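You operate a simulated robot arm through the tools that you are given. There is no shell and no other tool.

The job below is to be done with a simulated two-armed robot. You get a single attempt, and the scene is never put back.

## Task
Load-test the spring in the steel holder, sort it, then load-test the other.
Fine: one LOAD stroke each; over 55 mm goes in the green tray, under it in the red. The second stays in the holder.

Only the result counts: the job must be done as asked and must still hold three seconds after the hand-in. Knocking over, shifting, dropping, spilling or breaking anything else fails it.

## Robot
Two 7-joint arms with three-finger grippers on one trunk that stands fixed in place. Base frame: the origin is at the foot of the trunk, x ahead of it, y to its left, z up. Lengths are in mm, angles in rad, forces in N, time in s.
The left shoulder is at [30, 124, 1033], the right one opposite. With the tool pointing down near the work surface each hand reaches from about 100 to 780 mm from the base axis, measured 20 degrees to its own side. Payload 2.2 kg a hand.
The TCP of each hand is the grasp point between the finger pads, 28 mm short of the fingertips. In the tool frame z runs along the fingers and y along their closing line. Largest opening 102 mm; the body of the gripper starts 71 mm behind the TCP.
Orientation is that of the tool frame in the base frame, as [roll, pitch, yaw] about the fixed x, y, z axes, in that order (R = Rz(yaw) Ry(pitch) Rx(roll)). With the fingers straight down and closing along the base's y, the tool's x points along the base's -x, its y along +y and its z along -z.

## Interface
- The arms move only by the tool arm_command. It takes "left_plan", "right_plan" or both (then of equal length, played together; a hand with none holds still); each is text: rows parted by semicolons, each of 7 numbers parted by spaces: the turn, a rotation vector about the tool's x, y, z in units of 4 degrees (1.0 is 4 degrees), then the shift along the tool's x, y, z in units of 30 mm (1.0 is 30 mm), then the opening, from 0 (shut) to 1 (fully open). In form: rx ry rz dx dy dz fingers; .... A call has 1 to 20 rows; each row shifts and turns the commanded pose from where the row before left it, along the tool's axes as they then stand. A call with a number of a shift or a turn outside -1 to 1 is refused whole. A row lasts 0.2 s, in which the tool goes at most 50 mm and 0.15 rad; a call with a longer step from one row to the next is refused whole, and so is a gripper value outside its range. Where a pose cannot be reached the arm comes as near as it can. A force on the tool above 40 N (or 10 N above the force at the start of the call, whichever is more), or a blocked arm, ends the call early, and 0.2 s more pass. Each finger halts on what it meets, pressing with about 28 N; the grip force reading is that of the motor and also rises with nothing between the fingers. The clock runs only during rows and for 0.2 s after the last one: add rows that do not move to give the fingers time. The reply holds the time, the measured pose of the TCP, the force on the tool along the base axes, the opening and the grip force, in the units named above and with some noise, with the torque about the TCP (base axes, N m) and any sound that the robot's microphone picked up.
- Cameras (640 x 400 px; columns grow to the right, rows downward): "scene" is now at [40.8, 27.2, 1746.4]; the picture's right is [0.37, -0.93, 0.00], its down [-0.73, -0.29, -0.62] and it looks along [0.58, 0.23, -0.78] (base axes); focal length 352 px, centre (320, 200). "left" rides on the left gripper at [72, 38, -86] in its tool frame; the picture's right is [-0.46, 0.89, 0.00], its down [-0.60, -0.32, -0.73] and it looks along [-0.65, -0.34, 0.68] (tool axes); focal length 256 px, centre (320, 200). "right" rides on the right gripper at [69, 44, -86] in its tool frame; the picture's right is [-0.53, 0.85, 0.00], its down [-0.58, -0.36, -0.73] and it looks along [-0.62, -0.39, 0.68] (tool axes); focal length 256 px, centre (320, 200). There is no depth. A picture from a camera that has moved, and an enlarged one, comes with that camera's place and axes in the base frame and with its lens.
- get_image(camera): a new picture of that camera. It takes no simulated time.
- raise_lower(by): slides the trunk up (or, below 0, down) by that many mm; the arms and the scene camera ride with it, the base frame stays. It gives what a move gives, with no picture.
- turn_head(pan, tilt): turns the head with the scene camera to pan (to the left, within 2.496 rad either way) and tilt (down, from -0.506 to 1.204), counted from straight ahead of the robot. It gives what a move gives.
- enlarge(camera, box): a new picture of the part [left, top, right, bottom] of that camera's present view, enlarged. It takes no simulated time.
- sign_off(): hands the job in; it is judged then, once.

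Places have to be worked out from the pictures, the camera data and where the tool is seen. Open the grippers and draw the arms clear of the work before you hand the job in, unless the task says otherwise.

The tools are called after "Call:" as a command line: name --argument value ..., lists and objects as JSON in quotes. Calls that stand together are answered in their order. arm_command: Moves the arms, as the interface text tells. Its arguments: {"type":"object","properties":{"left_plan":{"type":"string"},"right_plan":{"type":"string"}},"required":[]} The other tools are called the same way: raise_lower (by) slides the trunk up or down; turn_head (pan, tilt) turns the head that bears the scene camera; get_image (camera) takes a picture; enlarge (camera, box) takes an enlarged picture of a part of a camera's view; sign_off () hands the job in.

At the start:

```text
time_s: 0.0
left_eef_pos: [527.4, 423.3, 1108.1]
left_tool_rot: [3.141, 0.0, 3.141]
left_wrist_force: [-0.9, 0.6, 0.1]
left_torque: [0.05, -0.03, -0.02]
left_opening: 102.0
left_gripper_force: 0.0
right_eef_pos: [563.8, -96.4, 1097.9]
right_tool_rot: [3.141, 0.001, -3.141]
right_wrist_force: [0.0, -0.6, 0.4]
right_torque: [-0.01, -0.01, 0.02]
right_opening: 102.1
right_gripper_force: 0.0
trunk travel left (down, up): [-275.0, 265.0]
head pan, tilt: [0.379, 0.901]
```

scene: 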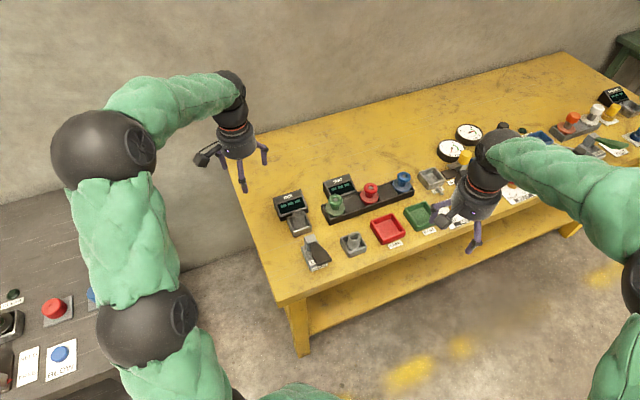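
right: 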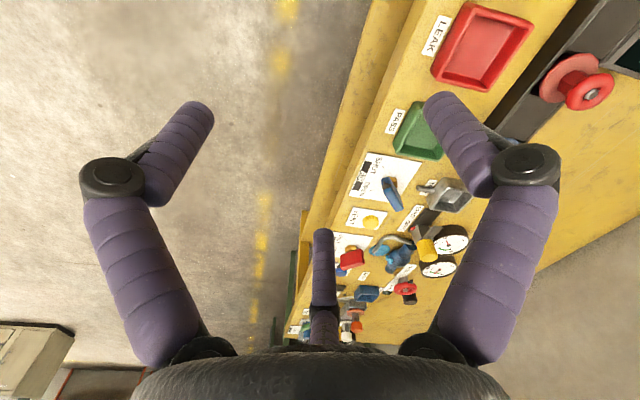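
left: 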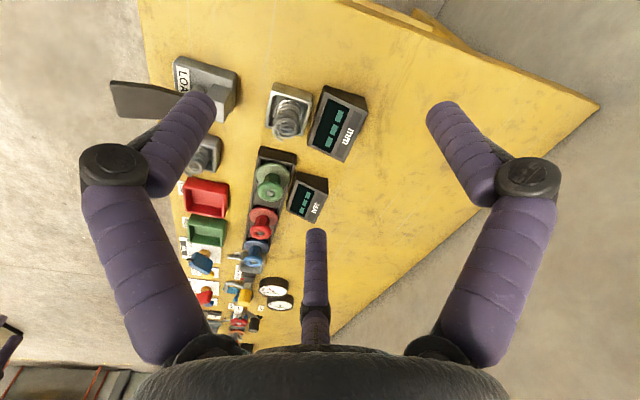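

The pictures show a yellow bench with a LOAD lever, spring holders, two trays and displays. I'll enlarge the work area to identify everything before moving.

Call:
enlarge --camera "scene" --box '[260, 160, 460, 285]'

Call:
enlarge --camera "left" --box '[100, 40, 380, 215]'

Call:
enlarge --camera "left" --box '[150, 130, 350, 255]'

Call:
enlarge --camera "scene" --box '[420, 80, 640, 220]'

```text
3.20 times, centred on (360, 222) of scene
camera zoom: at [40.8, 27.2, 1746.4], right [0.37, -0.93, 0.0], down [-0.73, -0.29, -0.62], along [0.58, 0.23, -0.78], focal length 1126 px, centre (192, 128)
```

zoom: 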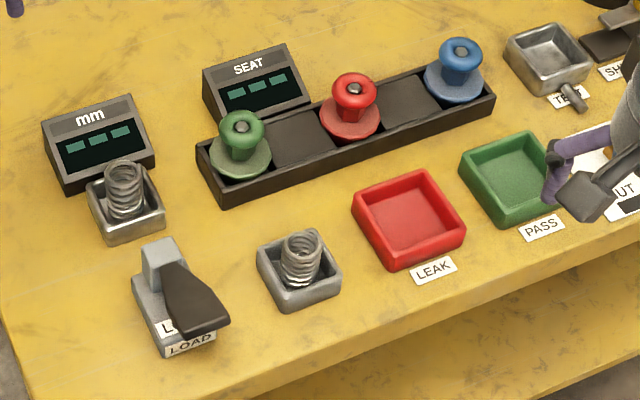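

```text
2.29 times, centred on (240, 128) of left
camera zoom: at [454.8, 462.3, 1194.5], right [0.46, 0.89, 0.0], down [0.6, -0.32, 0.73], along [0.65, -0.34, -0.68], focal length 585 px, centre (503, 366)
```

zoom: 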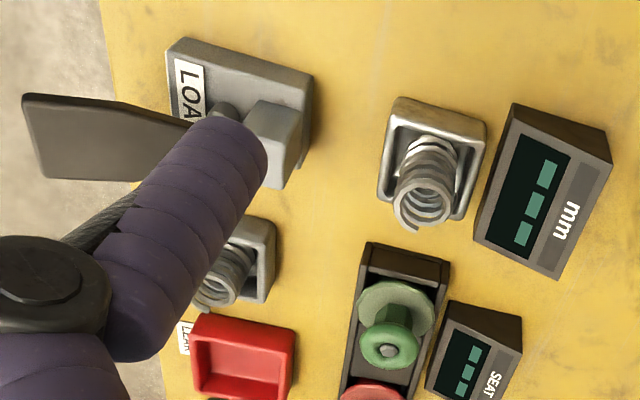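

```text
3.20 times, centred on (250, 192) of left
camera zoom: at [454.8, 462.3, 1194.5], right [0.46, 0.89, 0.0], down [0.6, -0.32, 0.73], along [0.65, -0.34, -0.68], focal length 819 px, centre (544, 224)
```

zoom: 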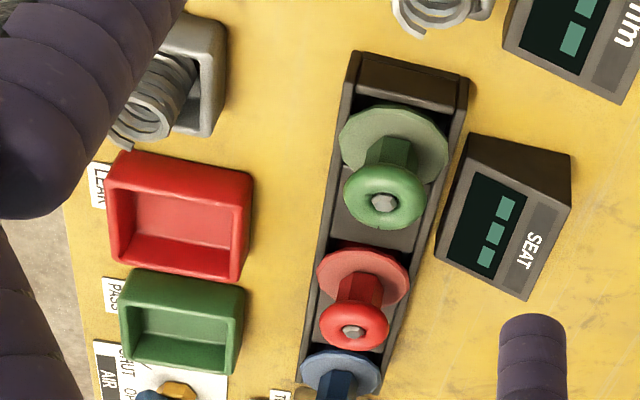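

```text
2.86 times, centred on (530, 150) of scene
camera zoom: at [40.8, 27.2, 1746.4], right [0.37, -0.93, 0.0], down [-0.73, -0.29, -0.62], along [0.58, 0.23, -0.78], focal length 1006 px, centre (-280, 343)
```

zoom: 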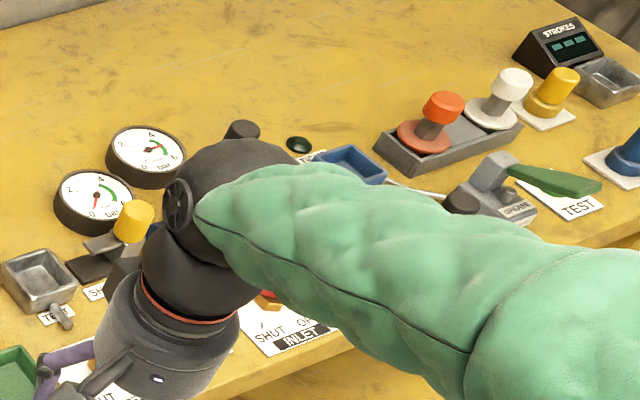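

The holder next to the mm display and the LOAD lever form the tester; I want a clear look at the gripper geometry and the rest of the bench too. I'll enlarge the hands in the scene view, and the lever and holders.

Call:
enlarge --camera "scene" --box '[180, 100, 290, 200]'

Call:
enlarge --camera "scene" --box '[425, 130, 555, 260]'

Call:
enlarge --camera "scene" --box '[265, 180, 375, 275]'

Call:
enlarge --camera "scene" --box '[0, 270, 110, 400]'

```text
4.00 times, centred on (235, 150) of scene
camera zoom: at [40.8, 27.2, 1746.4], right [0.37, -0.93, 0.0], down [-0.73, -0.29, -0.62], along [0.58, 0.23, -0.78], focal length 1408 px, centre (660, 400)
```

zoom: 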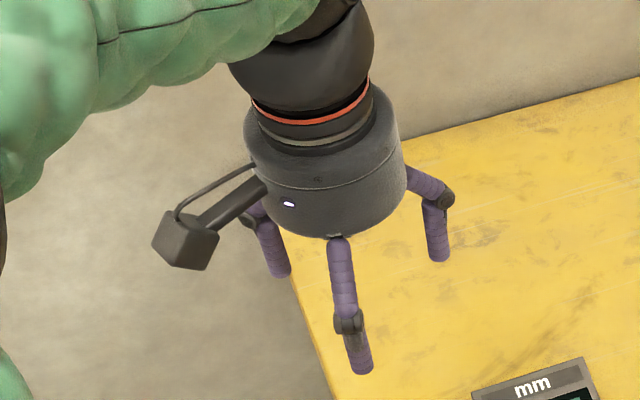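

```text
3.08 times, centred on (490, 195) of scene
camera zoom: at [40.8, 27.2, 1746.4], right [0.37, -0.93, 0.0], down [-0.73, -0.29, -0.62], along [0.58, 0.23, -0.78], focal length 1083 px, centre (-203, 215)
```

zoom: 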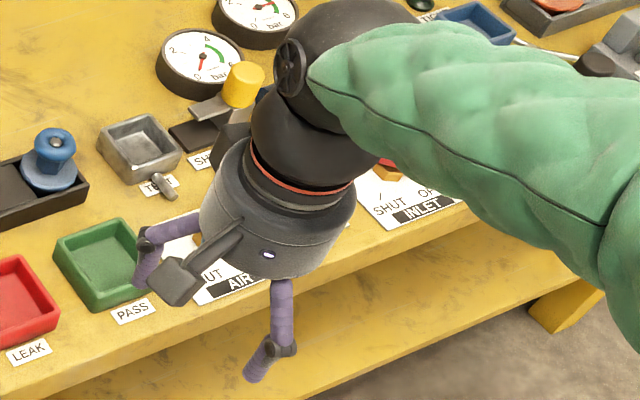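

```text
4.21 times, centred on (320, 228) of scene
camera zoom: at [40.8, 27.2, 1746.4], right [0.37, -0.93, 0.0], down [-0.73, -0.29, -0.62], along [0.58, 0.23, -0.78], focal length 1482 px, centre (320, 84)
```

zoom: 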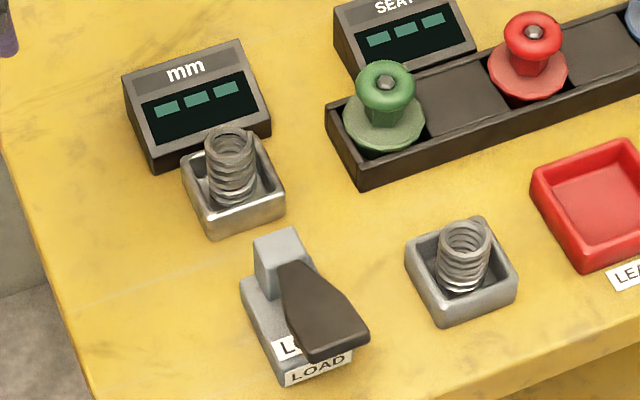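

```text
3.08 times, centred on (55, 335) of scene
camera zoom: at [40.8, 27.2, 1746.4], right [0.37, -0.93, 0.0], down [-0.73, -0.29, -0.62], along [0.58, 0.23, -0.78], focal length 1083 px, centre (1135, -215)
```

zoom: 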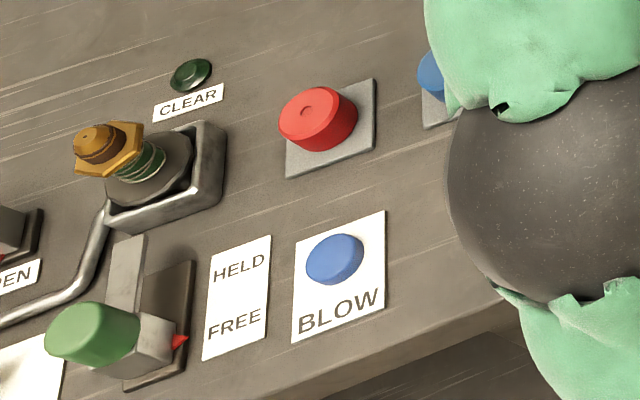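

The hands appear three-fingered in the pictures, so I'll shut the left gripper in place and check how the fingers actually close before relying on it.

Call:
arm_command --left_plan "0 0 0 0 0 0 0;0 0 0 0 0 0 0;0 0 0 0 0 0 0"

Call:
get_image --camera "left"

Call:
enlarge --camera "scene" --box '[180, 100, 290, 200]'

```text
time_s: 0.8
left_eef_pos: [528.1, 423.4, 1107.0]
left_tool_rot: [-3.141, -0.001, 3.141]
left_wrist_force: [0.1, -0.1, 0.1]
left_torque: [-0.01, 0.0, -0.03]
left_opening: 2.0
left_gripper_force: 28.2
right_eef_pos: [563.1, -97.4, 1096.3]
right_tool_rot: [-3.142, 0.0, -3.141]
right_wrist_force: [-0.6, -0.1, 0.0]
right_torque: [0.0, 0.02, 0.02]
right_opening: 101.9
right_gripper_force: 0.1
trunk travel left (down, up): [-275.0, 265.0]
head pan, tilt: [0.379, 0.901]
```

```text
taken
camera left: at [454.8, 462.3, 1194.5], right [0.47, 0.89, 0.0], down [0.6, -0.32, 0.73], along [0.65, -0.34, -0.68], focal length 256 px, centre (320, 200)
```

left: 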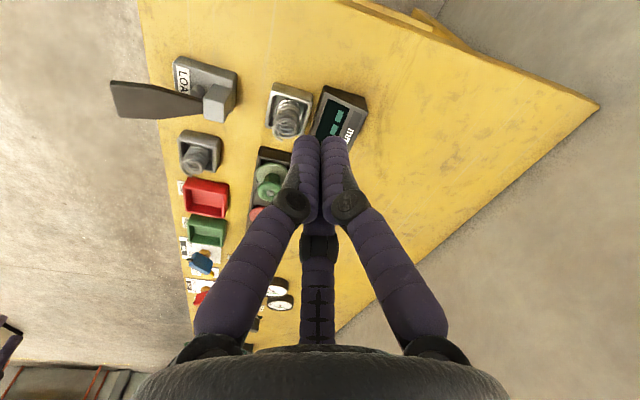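

```text
4.00 times, centred on (235, 150) of scene
camera zoom: at [40.8, 27.2, 1746.4], right [0.37, -0.93, 0.0], down [-0.73, -0.29, -0.62], along [0.58, 0.23, -0.78], focal length 1408 px, centre (660, 400)
```

zoom: 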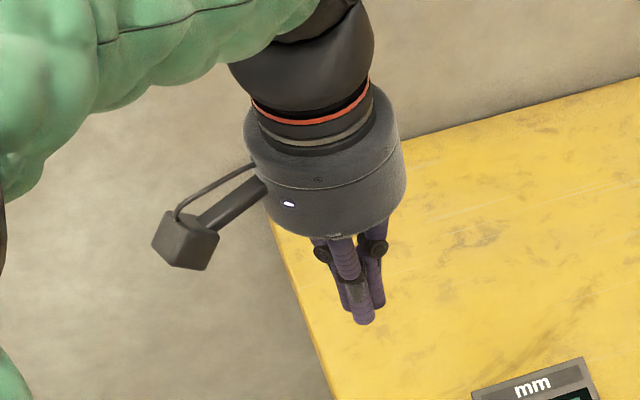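

Closing works as expected around the tool axis. With the fingers shut the view is clear, so I enlarge the lever, both holders and trays from the left camera to place them.

Call:
enlarge --camera "left" --box '[100, 40, 260, 140]'

Call:
enlarge --camera "left" --box '[170, 70, 370, 195]'

Call:
enlarge --camera "left" --box '[160, 160, 320, 260]'

```text
4.00 times, centred on (180, 90) of left
camera zoom: at [454.8, 462.3, 1194.5], right [0.47, 0.89, 0.0], down [0.6, -0.32, 0.73], along [0.65, -0.34, -0.68], focal length 1024 px, centre (880, 640)
```

zoom: 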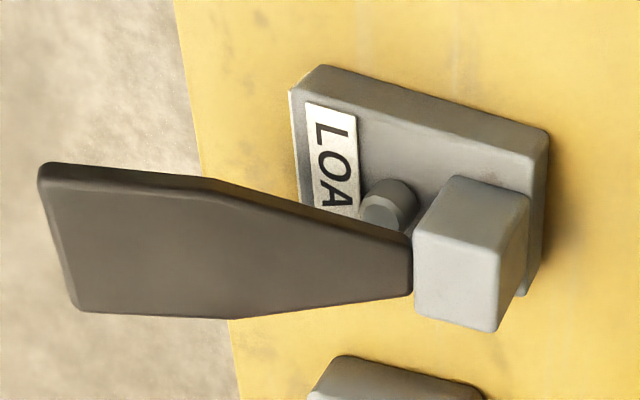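

```text
3.20 times, centred on (270, 132) of left
camera zoom: at [454.8, 462.3, 1194.5], right [0.47, 0.89, 0.0], down [0.6, -0.32, 0.73], along [0.65, -0.34, -0.68], focal length 819 px, centre (480, 416)
```

zoom: 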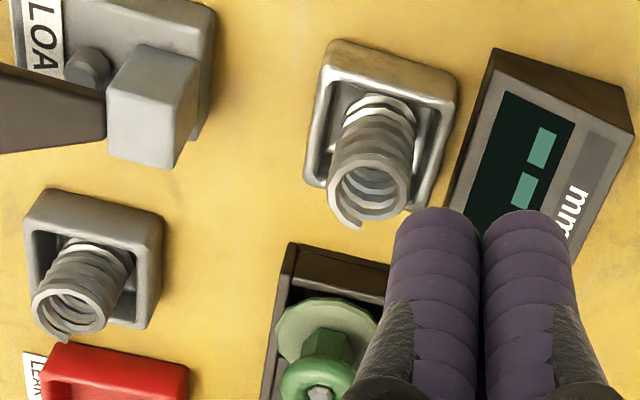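

```text
4.00 times, centred on (240, 210) of left
camera zoom: at [454.8, 462.3, 1194.5], right [0.47, 0.89, 0.0], down [0.6, -0.32, 0.73], along [0.65, -0.34, -0.68], focal length 1024 px, centre (640, 160)
```

zoom: 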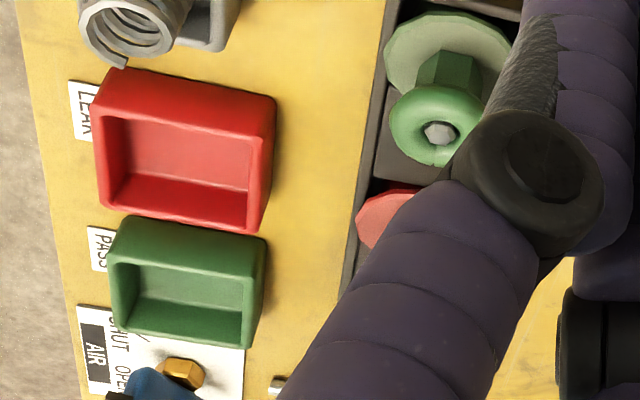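

Triangulating scene and left views: table top about z≈815, LOAD paddle end near (466,184,902), its post near (539,257,873), steel holder near (603,319). I move the shut left hand above the outer part of the paddle, staying high, and look again.

Call:
arm_command --left_plan "0 0 0 0.198 -0.942 0.45 0;0 0 0 0.198 -0.942 0.45 0;0 0 0 0.198 -0.942 0.45 0;0 0 0 0.198 -0.942 0.45 0;0 0 0 0.198 -0.942 0.45 0;0 0 0 0.198 -0.942 0.45 0;0 0 0 0.198 -0.942 0.45 0;0 0 0 0.198 -0.942 0.45 0;0 0 0 0 0 0 0"

Call:
get_image --camera "left"

Call:
get_image --camera "scene"

```text
time_s: 2.8
left_eef_pos: [480.4, 199.4, 999.1]
left_tool_rot: [3.141, 0.0, -3.14]
left_wrist_force: [0.1, 0.4, -0.4]
left_torque: [0.0, 0.02, -0.04]
left_opening: 2.1
left_gripper_force: 28.3
right_eef_pos: [562.7, -96.5, 1097.4]
right_tool_rot: [3.141, 0.0, 3.141]
right_wrist_force: [0.2, 1.2, 0.7]
right_torque: [0.0, -0.02, -0.02]
right_opening: 102.1
right_gripper_force: 0.1
trunk travel left (down, up): [-275.0, 265.0]
head pan, tilt: [0.379, 0.901]
```

```text
taken
camera left: at [406.1, 237.1, 1085.8], right [0.47, 0.89, 0.0], down [0.6, -0.32, 0.73], along [0.65, -0.34, -0.68], focal length 256 px, centre (320, 200)
```

left: 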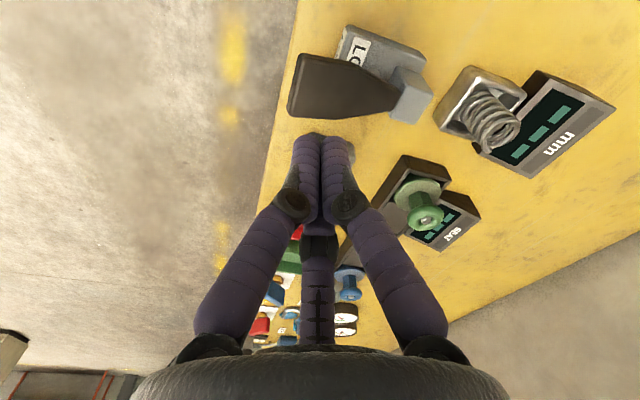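

```text
taken
camera scene: at [40.7, 27.7, 1746.4], right [0.37, -0.93, 0.0], down [-0.73, -0.29, -0.62], along [0.58, 0.23, -0.78], focal length 352 px, centre (320, 200)
```

scene: 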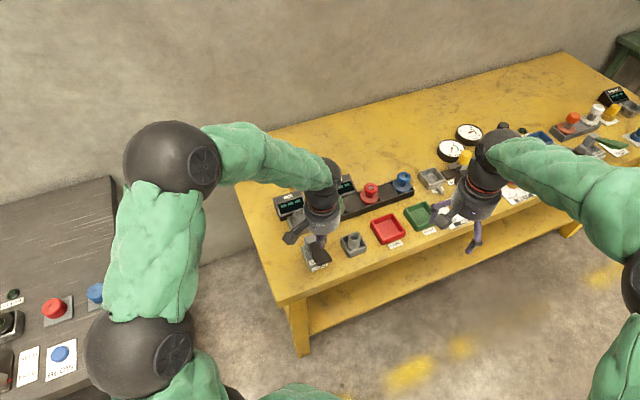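

The hand is above the paddle region; I'll enlarge this view to pin the paddle position relative to the fingertips.

Call:
enlarge --camera "left" --box '[270, 10, 470, 135]'

Call:
enlarge --camera "scene" --box '[270, 180, 390, 275]'

```text
3.20 times, centred on (370, 72) of left
camera zoom: at [406.1, 237.1, 1085.8], right [0.47, 0.89, 0.0], down [0.6, -0.32, 0.73], along [0.65, -0.34, -0.68], focal length 819 px, centre (160, 608)
```

zoom: 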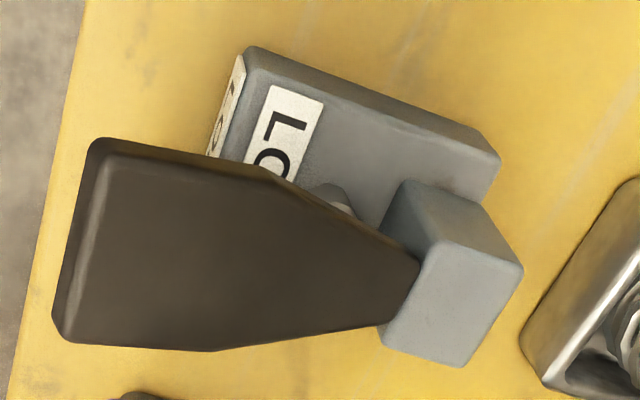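

```text
4.21 times, centred on (330, 228) of scene
camera zoom: at [40.7, 27.7, 1746.4], right [0.37, -0.93, 0.0], down [-0.73, -0.29, -0.62], along [0.58, 0.23, -0.78], focal length 1482 px, centre (278, 84)
```

zoom: 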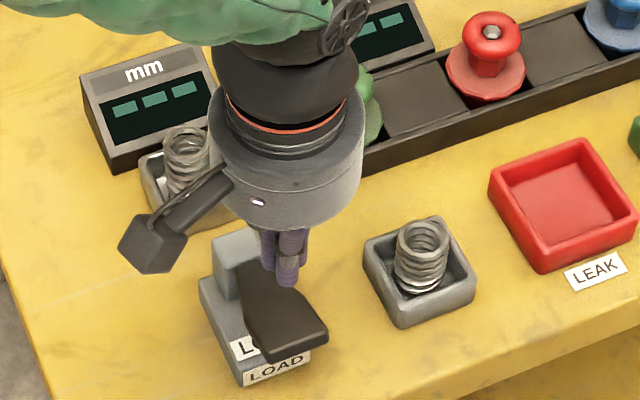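

Both views agree: paddle end ≈(466,185,902), my fingertips are over (479,199), about 20 mm in from the end. I lower to contact and begin pressing the paddle slowly, watching force.

Call:
arm_command --left_plan "0 0 0 0 0 0.667 0;0 0 0 0 0 0.667 0;0 0 0 0 0 0.667 0;0 0 0 0 0 0.2 0;0 0 0 0 0 0.2 0;0 0 0 0 0 0.2 0;0 0 0 0 0 0.2 0"

Call:
enlarge --camera "scene" --box '[270, 180, 390, 275]'

Call:
get_image --camera "left"

```text
time_s: 4.4
left_eef_pos: [481.1, 197.5, 914.9]
left_tool_rot: [-3.141, 0.0, -3.14]
left_wrist_force: [0.4, 0.0, 2.5]
left_torque: [-0.04, 0.03, 0.03]
left_opening: 2.2
left_gripper_force: 27.9
right_eef_pos: [563.4, -95.5, 1097.5]
right_tool_rot: [-3.141, 0.0, 3.141]
right_wrist_force: [-0.5, 0.6, -0.2]
right_torque: [0.03, 0.0, -0.01]
right_opening: 102.0
right_gripper_force: 0.0
trunk travel left (down, up): [-275.0, 265.0]
head pan, tilt: [0.379, 0.901]
```

```text
4.21 times, centred on (330, 228) of scene
camera zoom: at [40.8, 27.1, 1746.4], right [0.37, -0.93, 0.0], down [-0.73, -0.29, -0.62], along [0.58, 0.23, -0.78], focal length 1482 px, centre (278, 84)
```

zoom: 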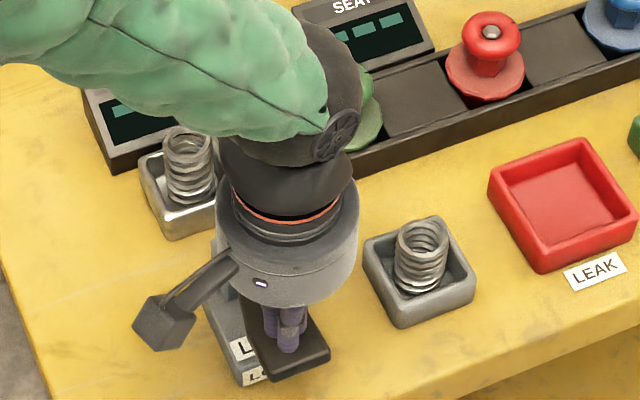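

```text
taken
camera left: at [407.2, 236.0, 1002.5], right [0.46, 0.89, 0.0], down [0.6, -0.32, 0.73], along [0.65, -0.34, -0.68], focal length 256 px, centre (320, 200)
```

left: 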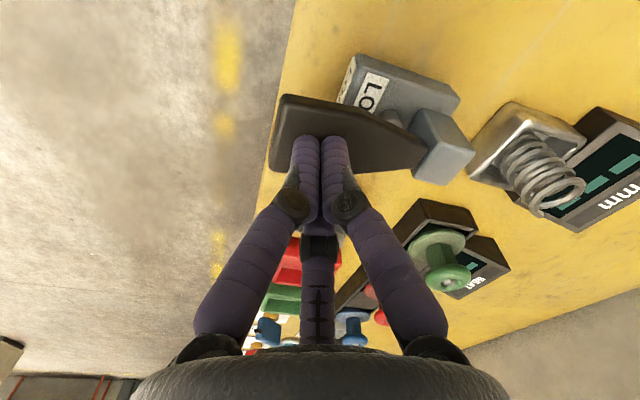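

Contact made with about 2.5 N and the paddle has begun moving. I continue the same single stroke downward.

Call:
arm_command --left_plan "0 0 0 0 0 0.2 0;0 0 0 0 0 0.2 0;0 0 0 0 0 0.2 0;0 0 0 0 0 0.2 0;0 0 0 0 0 0.2 0"

Call:
get_image --camera "left"

```text
time_s: 5.6
left_eef_pos: [480.9, 197.3, 887.1]
left_tool_rot: [3.141, 0.0, 3.141]
left_wrist_force: [-0.7, -3.8, 4.7]
left_torque: [-0.03, 0.0, 0.01]
left_opening: 2.3
left_gripper_force: 31.7
right_eef_pos: [563.4, -97.3, 1097.6]
right_tool_rot: [3.141, 0.0, -3.141]
right_wrist_force: [-0.6, -1.3, 0.3]
right_torque: [0.0, 0.0, 0.01]
right_opening: 102.2
right_gripper_force: 0.1
trunk travel left (down, up): [-275.0, 265.0]
head pan, tilt: [0.379, 0.901]
```

```text
taken
camera left: at [407.4, 236.4, 972.7], right [0.46, 0.89, 0.0], down [0.6, -0.32, 0.73], along [0.65, -0.34, -0.68], focal length 256 px, centre (320, 200)
```

left: 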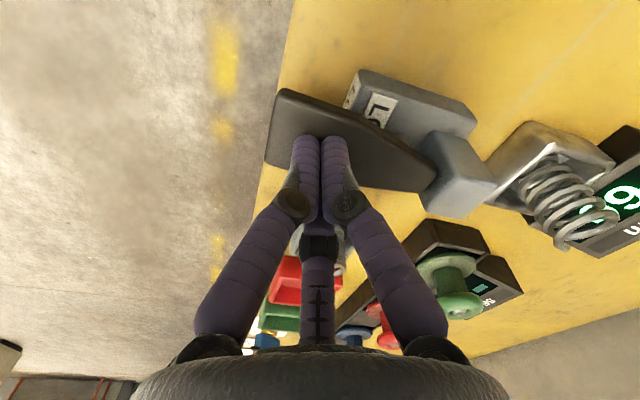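

The mm display now shows something lit. I enlarge it before continuing the stroke.

Call:
enlarge --camera "left" --box '[500, 110, 640, 260]'

Call:
enlarge --camera "scene" --box '[270, 180, 390, 275]'

```text
2.67 times, centred on (570, 185) of left
camera zoom: at [407.4, 236.4, 972.7], right [0.46, 0.89, 0.0], down [0.6, -0.32, 0.73], along [0.65, -0.34, -0.68], focal length 683 px, centre (-347, 240)
```

zoom: 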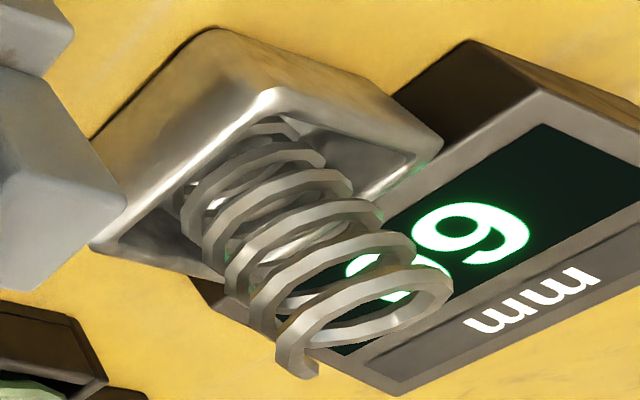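

```text
4.21 times, centred on (330, 228) of scene
camera zoom: at [40.4, 26.6, 1746.5], right [0.37, -0.93, 0.0], down [-0.73, -0.29, -0.62], along [0.58, 0.23, -0.78], focal length 1482 px, centre (278, 84)
```

zoom: 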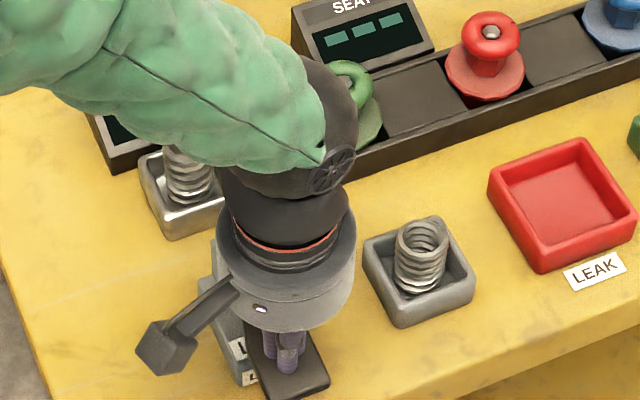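

A reading is lit but hidden partly by the spring. I continue the same stroke a little to make sure it reaches its stop.

Call:
arm_command --left_plan "0 0 0 0 0 0.15 0;0 0 0 0 0 0.15 0;0 0 0 0 0 0.15 0"

Call:
enlarge --camera "left" --box '[400, 80, 640, 260]'

```text
time_s: 6.3
left_eef_pos: [480.4, 197.5, 882.5]
left_tool_rot: [3.139, 0.005, -3.14]
left_wrist_force: [-16.9, -3.7, 29.7]
left_torque: [0.35, 0.28, 0.22]
left_opening: 2.2
left_gripper_force: 31.9
right_eef_pos: [561.1, -96.5, 1099.3]
right_tool_rot: [3.139, 0.001, -3.141]
right_wrist_force: [0.2, -0.3, -1.0]
right_torque: [0.01, -0.02, 0.02]
right_opening: 101.8
right_gripper_force: 0.0
trunk travel left (down, up): [-275.0, 265.0]
head pan, tilt: [0.379, 0.901]
stopped in row 3 (left hand): the force on the tool passed its limit at 46 N (the readings are from after the stop); the commanded pose is now the measured one
```

```text
2.22 times, centred on (520, 170) of left
camera zoom: at [407.1, 236.0, 968.7], right [0.46, 0.89, 0.01], down [0.6, -0.32, 0.73], along [0.65, -0.34, -0.68], focal length 569 px, centre (-124, 267)
```

zoom: 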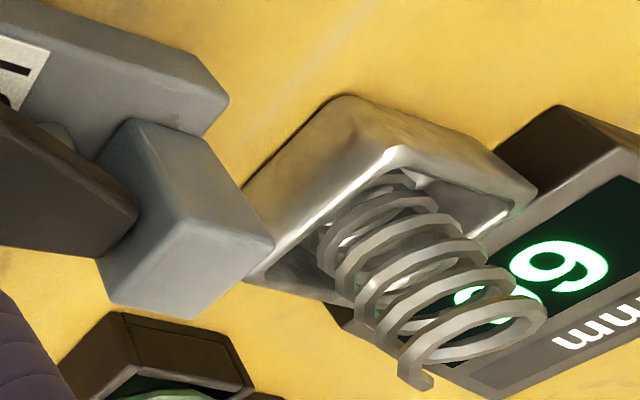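

The lever hit its stop at z≈882, so the stroke is complete. I lift the hand straight up and then look at the display.

Call:
arm_command --left_plan "0 0 0 0 0 -0.3 0;0 0 0 0 0 -0.5 0;0 0 0 0 0 -0.8 0;0 0 0 0 0 -1 0;0 0 0 0 0 -1 0;0 0 0 0 0 -1 0;0 0 0 1 0 -1 0;0 0 0 1 0 -1 0"

Call:
get_image --camera "left"

Call:
enlarge --camera "scene" --box '[260, 170, 390, 275]'

```text
time_s: 8.1
left_eef_pos: [423.4, 198.6, 1077.8]
left_tool_rot: [3.141, 0.005, 3.141]
left_wrist_force: [-0.5, -0.5, 0.5]
left_torque: [0.0, -0.01, -0.02]
left_opening: 2.0
left_gripper_force: 31.7
right_eef_pos: [561.9, -95.8, 1098.2]
right_tool_rot: [-3.139, 0.0, 3.14]
right_wrist_force: [-0.3, -0.2, -0.9]
right_torque: [-0.01, -0.02, 0.0]
right_opening: 102.0
right_gripper_force: 0.1
trunk travel left (down, up): [-275.0, 265.0]
head pan, tilt: [0.379, 0.901]
```

```text
taken
camera left: at [348.9, 236.7, 1164.6], right [0.46, 0.89, 0.0], down [0.6, -0.32, 0.73], along [0.65, -0.34, -0.68], focal length 256 px, centre (320, 200)
```

left: 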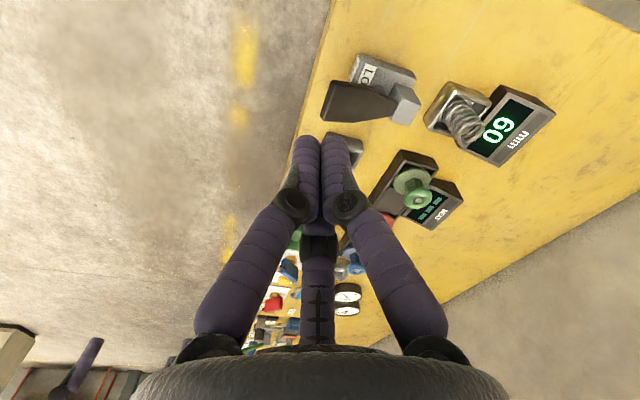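

```text
3.81 times, centred on (325, 222) of scene
camera zoom: at [39.2, 27.1, 1746.5], right [0.37, -0.93, 0.0], down [-0.73, -0.29, -0.62], along [0.58, 0.23, -0.78], focal length 1341 px, centre (301, 114)
```

zoom: 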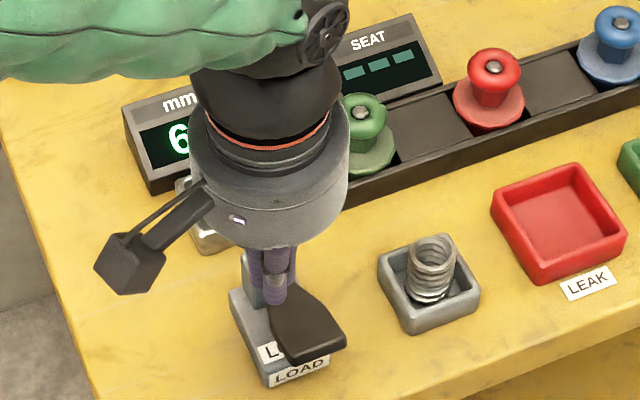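

The display seems to read 60. I enlarge it to confirm.

Call:
enlarge --camera "left" --box '[410, 70, 570, 170]'

Call:
enlarge --camera "left" --box '[470, 80, 550, 170]'

```text
4.00 times, centred on (490, 120) of left
camera zoom: at [348.9, 236.7, 1164.6], right [0.46, 0.89, 0.0], down [0.6, -0.32, 0.73], along [0.65, -0.34, -0.68], focal length 1024 px, centre (-360, 520)
```

zoom: 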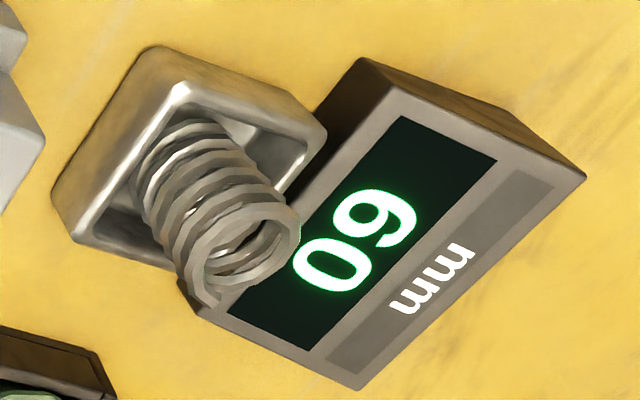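

```text
4.44 times, centred on (510, 125) of left
camera zoom: at [348.9, 236.7, 1164.6], right [0.46, 0.89, 0.0], down [0.6, -0.32, 0.73], along [0.65, -0.34, -0.68], focal length 1138 px, centre (-524, 533)
```

zoom: 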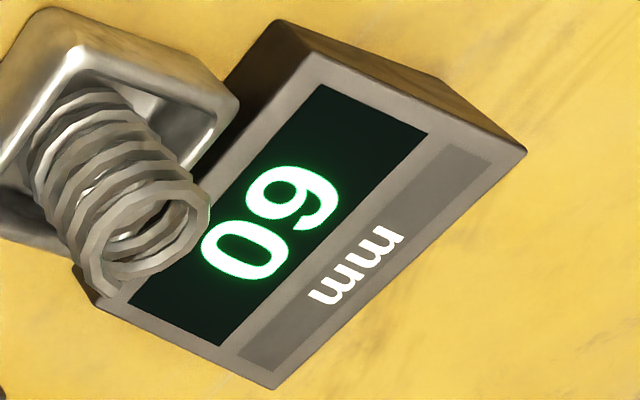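

The reading is 60 mm, so this spring belongs in the green tray. Triangulating gives the spring top at ≈(610,325,869); I move the left hand above it, turning 48° so the fingers close parallel to the display's front, and draw the right arm out of the way.

Call:
arm_command --left_plan "0 0 0 -0.777 0.529 0 0.65;0 0 0 -0.777 0.529 0 0.65;0 0 0 -0.777 0.529 0 0.65;0 0 0 -0.777 0.529 0 0.65;0 0 0 -0.777 0.529 0 0.65;0 0 0 -0.777 0.529 0 0.65;0 0 0 -0.777 0.529 0 0.65;0 0 0 -0.777 0.529 0 0.65;0 0 -1 0 0 0.3 0.65;0 0 -1 0 0 0.3 0.65;0 0 -1 0 0 0.3 0.65;0 0 -1 0 0 0.3 0.65;0 0 -1 0 0 0.3 0.65;0 0 -1 0 0 0.3 0.65;0 0 -1 0 0 0.3 0.65;0 0 -1 0 0 0.3 0.65;0 0 -1 0 0 0.3 0.65;0 0 -1 0 0 0.3 0.65;0 0 -1 0 0 0.3 0.65;0 0 -1 0 0 0.3 0.65" --right_plan "0 0 0 0.238 -0.422 0 1;0 0 0 0.238 -0.422 0 1;0 0 0 0.238 -0.422 0 1;0 0 0 0.238 -0.422 0 1;0 0 0 0.238 -0.422 0 1;0 0 0 0.238 -0.422 0 1;0 0 0 0.238 -0.422 0 1;0 0 0 0.238 -0.422 0 1;0 0 0 0.238 -0.422 0 1;0 0 0 0.238 -0.422 0 1;0 0 0 0.238 -0.422 0 1;0 0 0 0.238 -0.422 0 1;0 0 0 0.238 -0.422 0 1;0 0 0 0.238 -0.422 0 1;0 0 0 0.238 -0.422 0 1;0 0 0 0.238 -0.422 0 1;0 0 0 0.238 -0.422 0 1;0 0 0 0.238 -0.422 0 1;0 0 0 0.238 -0.422 0 1;0 0 0 0.238 -0.422 0 1"

Call:
get_image --camera "left"

Call:
get_image --camera "scene"

```text
time_s: 12.3
left_eef_pos: [607.9, 325.1, 970.8]
left_tool_rot: [-3.139, 0.006, -2.3]
left_wrist_force: [0.3, 0.8, 0.3]
left_torque: [-0.03, 0.0, 0.0]
left_opening: 66.5
left_gripper_force: 0.0
right_eef_pos: [421.4, -351.9, 1096.5]
right_tool_rot: [-3.14, 0.002, 3.141]
right_wrist_force: [-1.3, -0.5, -0.5]
right_torque: [0.0, -0.02, 0.0]
right_opening: 102.3
right_gripper_force: 0.1
trunk travel left (down, up): [-275.0, 265.0]
head pan, tilt: [0.379, 0.901]
```

```text
taken
camera left: at [531.1, 297.7, 1056.6], right [-0.35, 0.94, 0.0], down [0.64, 0.24, 0.74], along [0.69, 0.26, -0.68], focal length 256 px, centre (320, 200)
```

left: 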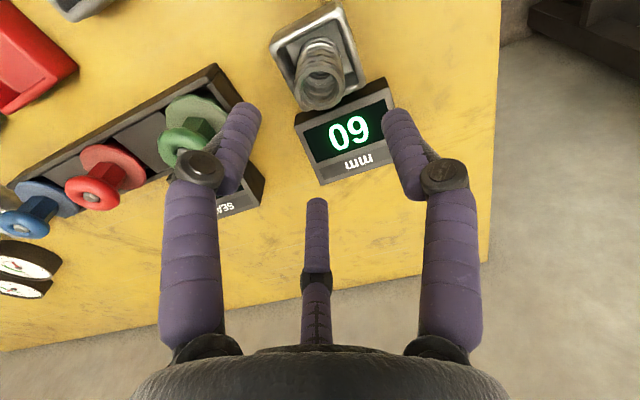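

```text
taken
camera scene: at [40.7, 26.9, 1746.4], right [0.37, -0.93, 0.0], down [-0.73, -0.29, -0.62], along [0.58, 0.23, -0.78], focal length 352 px, centre (320, 200)
```

scene: 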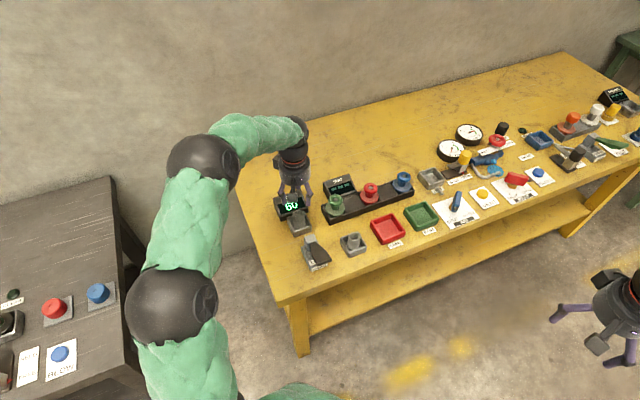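

The hand is above the steel holder with correct yaw. I enlarge to check the spring's offset from the tool axis.

Call:
enlarge --camera "left" --box '[240, 0, 400, 130]'

Call:
enlarge --camera "scene" --box '[260, 170, 340, 240]'

```text
3.08 times, centred on (320, 65) of left
camera zoom: at [531.1, 297.7, 1056.6], right [-0.35, 0.94, 0.0], down [0.64, 0.24, 0.74], along [0.69, 0.26, -0.68], focal length 788 px, centre (320, 615)
```

zoom: 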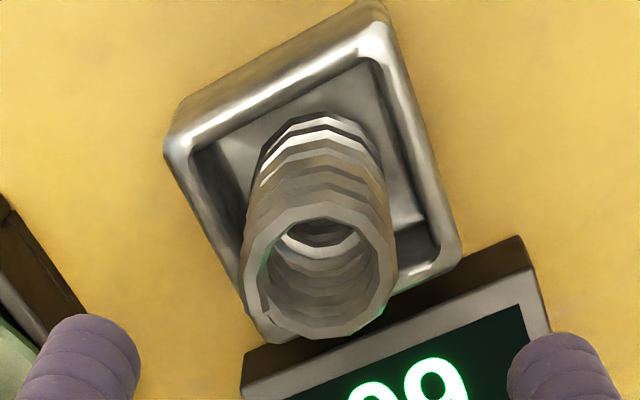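

```text
5.71 times, centred on (300, 205) of scene
camera zoom: at [40.7, 26.9, 1746.4], right [0.37, -0.93, 0.0], down [-0.73, -0.29, -0.62], along [0.58, 0.23, -0.78], focal length 2011 px, centre (434, 171)
```

zoom: 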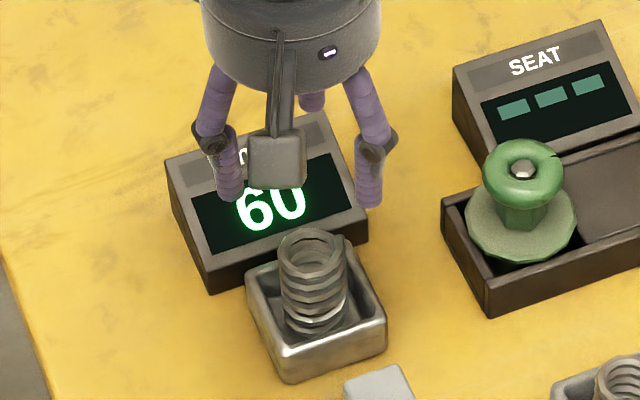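

Spring axis ≈(606,325), diameter ≈36.5 mm, top ≈869; holder rim ≈838. The tool axis is within 2 mm of it, so I lower to TCP z≈872 (tips ≈844, above the rim) with fingers open 66 mm and check.

Call:
arm_command --left_plan "0 0 0 0.05 0 0.667 0.65;0 0 0 0 0 0.667 0.65;0 0 0 0 0 0.667 0.65;0 0 0 0 0 0.667 0.65;0 0 0 0 0 0.2 0.65;0 0 0 0 0 0.2 0.65;0 0 0 0 0 0.2 0.65"

Call:
get_image --camera "left"

Call:
enlarge --camera "scene" --box '[260, 170, 340, 240]'

```text
time_s: 13.9
left_eef_pos: [608.1, 324.8, 873.3]
left_tool_rot: [-3.14, 0.005, -2.301]
left_wrist_force: [1.2, -0.2, -0.3]
left_torque: [0.02, 0.03, 0.02]
left_opening: 66.4
left_gripper_force: 0.0
right_eef_pos: [422.3, -350.1, 1097.1]
right_tool_rot: [-3.141, -0.001, -3.141]
right_wrist_force: [-0.5, 0.5, -0.1]
right_torque: [0.01, -0.01, 0.03]
right_opening: 102.0
right_gripper_force: 0.1
trunk travel left (down, up): [-275.0, 265.0]
head pan, tilt: [0.379, 0.901]
```

```text
taken
camera left: at [531.1, 296.7, 959.1], right [-0.35, 0.94, 0.0], down [0.64, 0.24, 0.73], along [0.69, 0.26, -0.68], focal length 256 px, centre (320, 200)
```

left: 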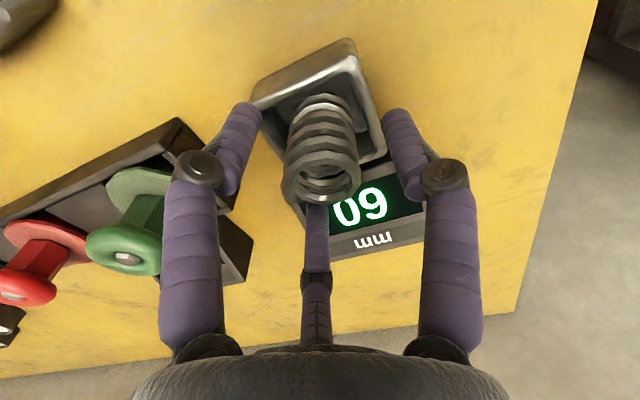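

```text
5.71 times, centred on (300, 205) of scene
camera zoom: at [40.9, 27.1, 1746.4], right [0.37, -0.93, 0.0], down [-0.73, -0.29, -0.62], along [0.58, 0.23, -0.78], focal length 2011 px, centre (434, 171)
```

zoom: 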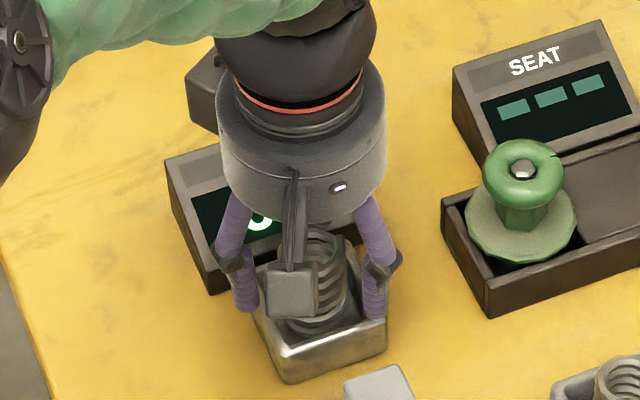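

The spring sits centred between the fingers with no contact. I close the grip on it.

Call:
arm_command --left_plan "0 0 0 0 0 0 0.4;0 0 0 0 0 0 0.3;0 0 0 0 0 0 0;0 0 0 0 0 0 0"

Call:
get_image --camera "left"

Call:
enlarge --camera "scene" --box '[260, 170, 340, 240]'

```text
time_s: 14.9
left_eef_pos: [609.5, 323.4, 874.2]
left_tool_rot: [-3.14, 0.006, -2.303]
left_wrist_force: [-0.7, 0.1, 1.2]
left_torque: [0.0, 0.0, 0.02]
left_opening: 36.4
left_gripper_force: 28.0
right_eef_pos: [421.9, -350.3, 1096.8]
right_tool_rot: [-3.14, 0.0, 3.142]
right_wrist_force: [0.3, -0.1, -0.5]
right_torque: [0.0, -0.04, 0.0]
right_opening: 101.9
right_gripper_force: 0.1
trunk travel left (down, up): [-275.0, 265.0]
head pan, tilt: [0.379, 0.901]
```

```text
taken
camera left: at [531.1, 296.7, 959.3], right [-0.35, 0.94, 0.0], down [0.64, 0.24, 0.73], along [0.69, 0.26, -0.68], focal length 256 px, centre (320, 200)
```

left: 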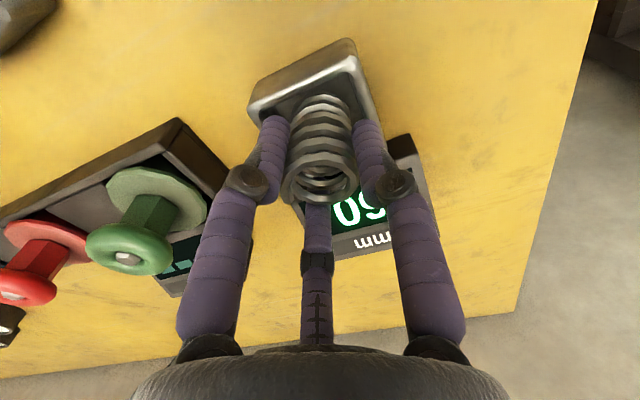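

```text
5.71 times, centred on (300, 205) of scene
camera zoom: at [40.8, 27.1, 1746.4], right [0.37, -0.93, 0.0], down [-0.73, -0.29, -0.62], along [0.58, 0.23, -0.78], focal length 2011 px, centre (434, 171)
```

zoom: 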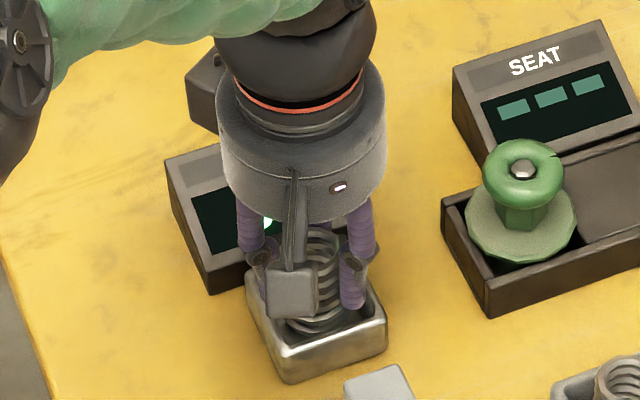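

Grip closed at 36.4 mm on the spring. I lift straight up.

Call:
arm_command --left_plan "0 0 0 0 0 -0.2 0;0 0 0 0 0 -0.3 0;0 0 0 0 0 -0.5 0;0 0 0 0 0 -1 0;0 0 0 0 0 -1 0;0 0 0 0 0 -1 0;0 0 0 0 0 -0.5 0"

Call:
get_image --camera "left"

Call:
get_image --camera "scene"

```text
time_s: 16.5
left_eef_pos: [609.8, 324.2, 1007.4]
left_tool_rot: [-3.139, 0.005, -2.301]
left_wrist_force: [0.1, -1.2, -0.5]
left_torque: [0.0, 0.0, 0.02]
left_opening: 36.1
left_gripper_force: 28.1
right_eef_pos: [420.7, -350.1, 1098.3]
right_tool_rot: [3.141, 0.0, 3.141]
right_wrist_force: [0.1, -0.4, 0.5]
right_torque: [-0.02, -0.01, -0.03]
right_opening: 102.0
right_gripper_force: 0.2
trunk travel left (down, up): [-275.0, 265.0]
head pan, tilt: [0.379, 0.901]
```

```text
taken
camera left: at [530.7, 296.0, 1094.0], right [-0.35, 0.94, 0.0], down [0.64, 0.24, 0.73], along [0.69, 0.26, -0.68], focal length 256 px, centre (320, 200)
```

left: 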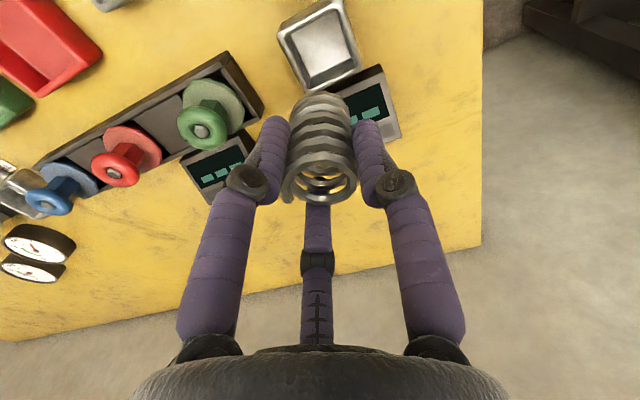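

```text
taken
camera scene: at [40.9, 27.1, 1746.4], right [0.37, -0.93, 0.0], down [-0.73, -0.29, -0.62], along [0.58, 0.23, -0.78], focal length 352 px, centre (320, 200)
```

scene: 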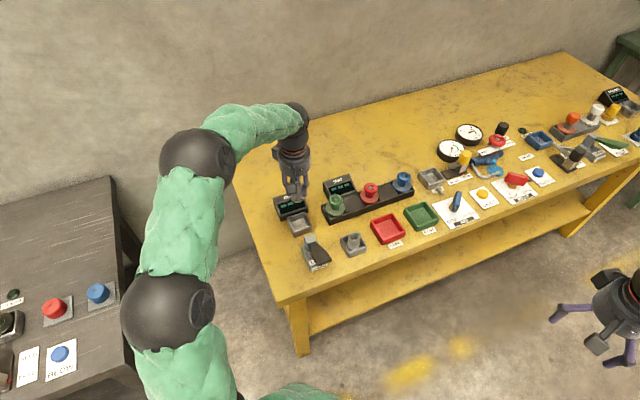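

The spring is out and the display reset to dashes. I enlarge the empty holder to get its centre precisely for the second spring, and the green tray for placing.

Call:
enlarge --camera "left" --box '[260, 0, 380, 100]'

Call:
enlarge --camera "scene" --box '[340, 180, 460, 270]'

Call:
enlarge --camera "scene" --box '[260, 185, 340, 275]'

```text
4.00 times, centred on (320, 50) of left
camera zoom: at [530.7, 296.0, 1094.0], right [-0.35, 0.94, 0.0], down [0.64, 0.24, 0.73], along [0.69, 0.26, -0.68], focal length 1024 px, centre (320, 800)
```

zoom: 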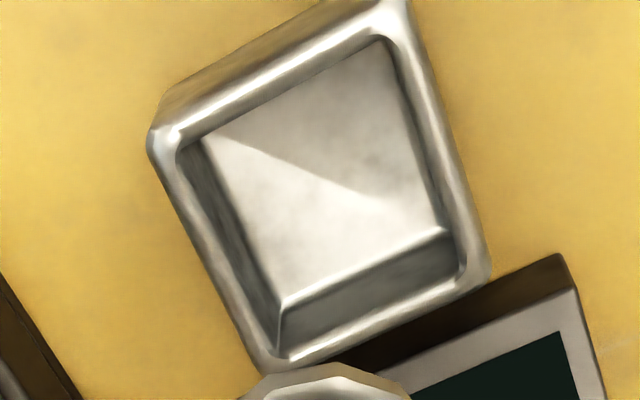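

```text
4.44 times, centred on (400, 225) of scene
camera zoom: at [40.9, 27.1, 1746.4], right [0.37, -0.93, 0.0], down [-0.73, -0.29, -0.62], along [0.58, 0.23, -0.78], focal length 1564 px, centre (-36, 89)
```

zoom: 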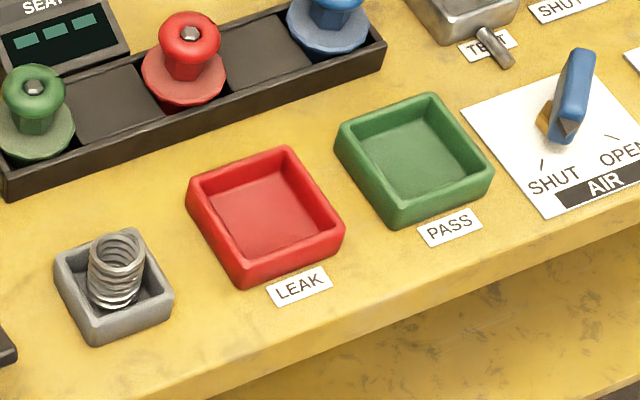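

```text
4.44 times, centred on (300, 230) of scene
camera zoom: at [40.9, 27.1, 1746.4], right [0.37, -0.93, 0.0], down [-0.73, -0.29, -0.62], along [0.58, 0.23, -0.78], focal length 1564 px, centre (409, 67)
```

zoom: 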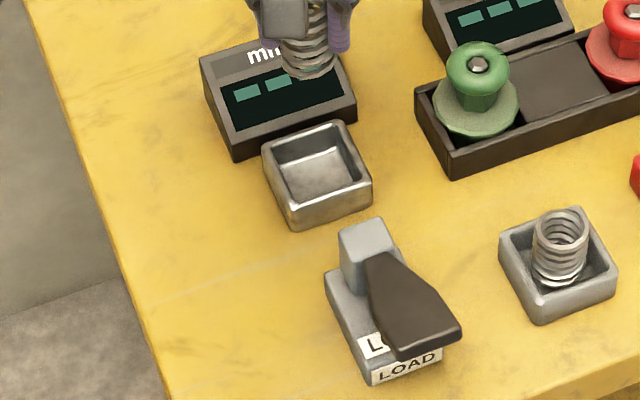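

The empty holder's centre works out at ≈(603,325), cavity ≈50 mm wide. The green tray centre is ≈(777,-27), slightly beyond straight-down reach, so I carry the spring high over to just short of it and tilt the fingers 12° outward.

Call:
arm_command --left_plan "0 0 0 0.503 -0.849 0 0;0 0 0 0.503 -0.849 0 0;0 0 0 0.503 -0.849 0 0;0 0 0 0.503 -0.849 0 0;0 0 0 0.503 -0.849 0 0;0 0 0 0.503 -0.849 0 0;0 0 0 0.503 -0.849 0 0;0 0 0 0.503 -0.849 0 0;0 0 0 0.503 -0.849 0 0;0 0 0 0.503 -0.849 0 0;0 0 0 0.503 -0.849 0 0;0 0 0 0.503 -0.849 0 0;0 0 0 0 0 0 0"

Call:
get_image --camera "left"

Call:
get_image --camera "scene"

```text
time_s: 19.3
left_eef_pos: [715.4, -15.4, 1006.5]
left_tool_rot: [-3.137, 0.005, -2.302]
left_wrist_force: [-0.2, 0.6, -0.1]
left_torque: [0.0, -0.01, 0.0]
left_opening: 36.1
left_gripper_force: 28.1
right_eef_pos: [421.0, -350.7, 1098.5]
right_tool_rot: [3.141, -0.001, -3.141]
right_wrist_force: [-0.6, 0.0, -0.6]
right_torque: [-0.02, -0.03, -0.02]
right_opening: 101.8
right_gripper_force: 0.1
trunk travel left (down, up): [-275.0, 265.0]
head pan, tilt: [0.379, 0.901]
```

```text
taken
camera left: at [636.7, -43.5, 1093.8], right [-0.35, 0.94, 0.0], down [0.64, 0.24, 0.73], along [0.69, 0.26, -0.68], focal length 256 px, centre (320, 200)
```

left: 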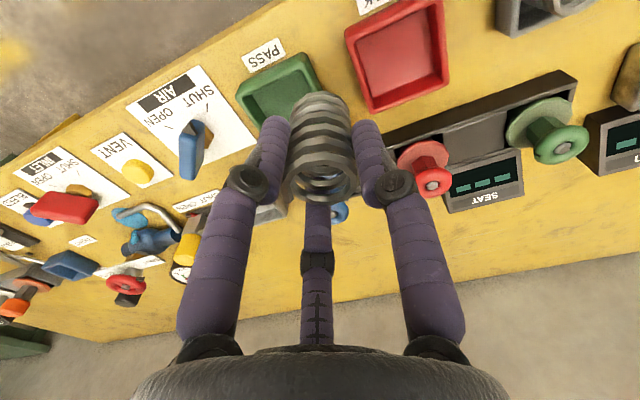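

```text
taken
camera scene: at [40.5, 27.8, 1746.4], right [0.37, -0.93, 0.0], down [-0.73, -0.29, -0.62], along [0.58, 0.23, -0.78], focal length 352 px, centre (320, 200)
```

scene: 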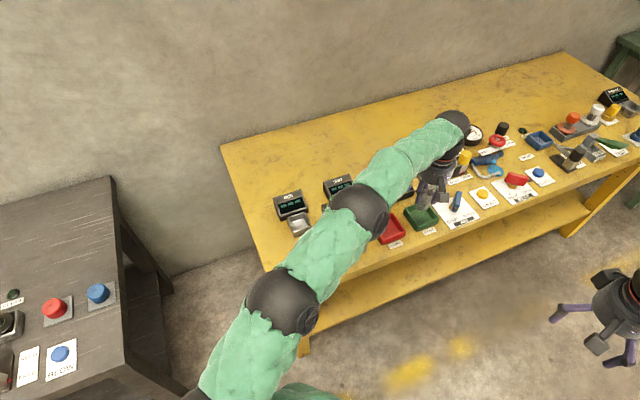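

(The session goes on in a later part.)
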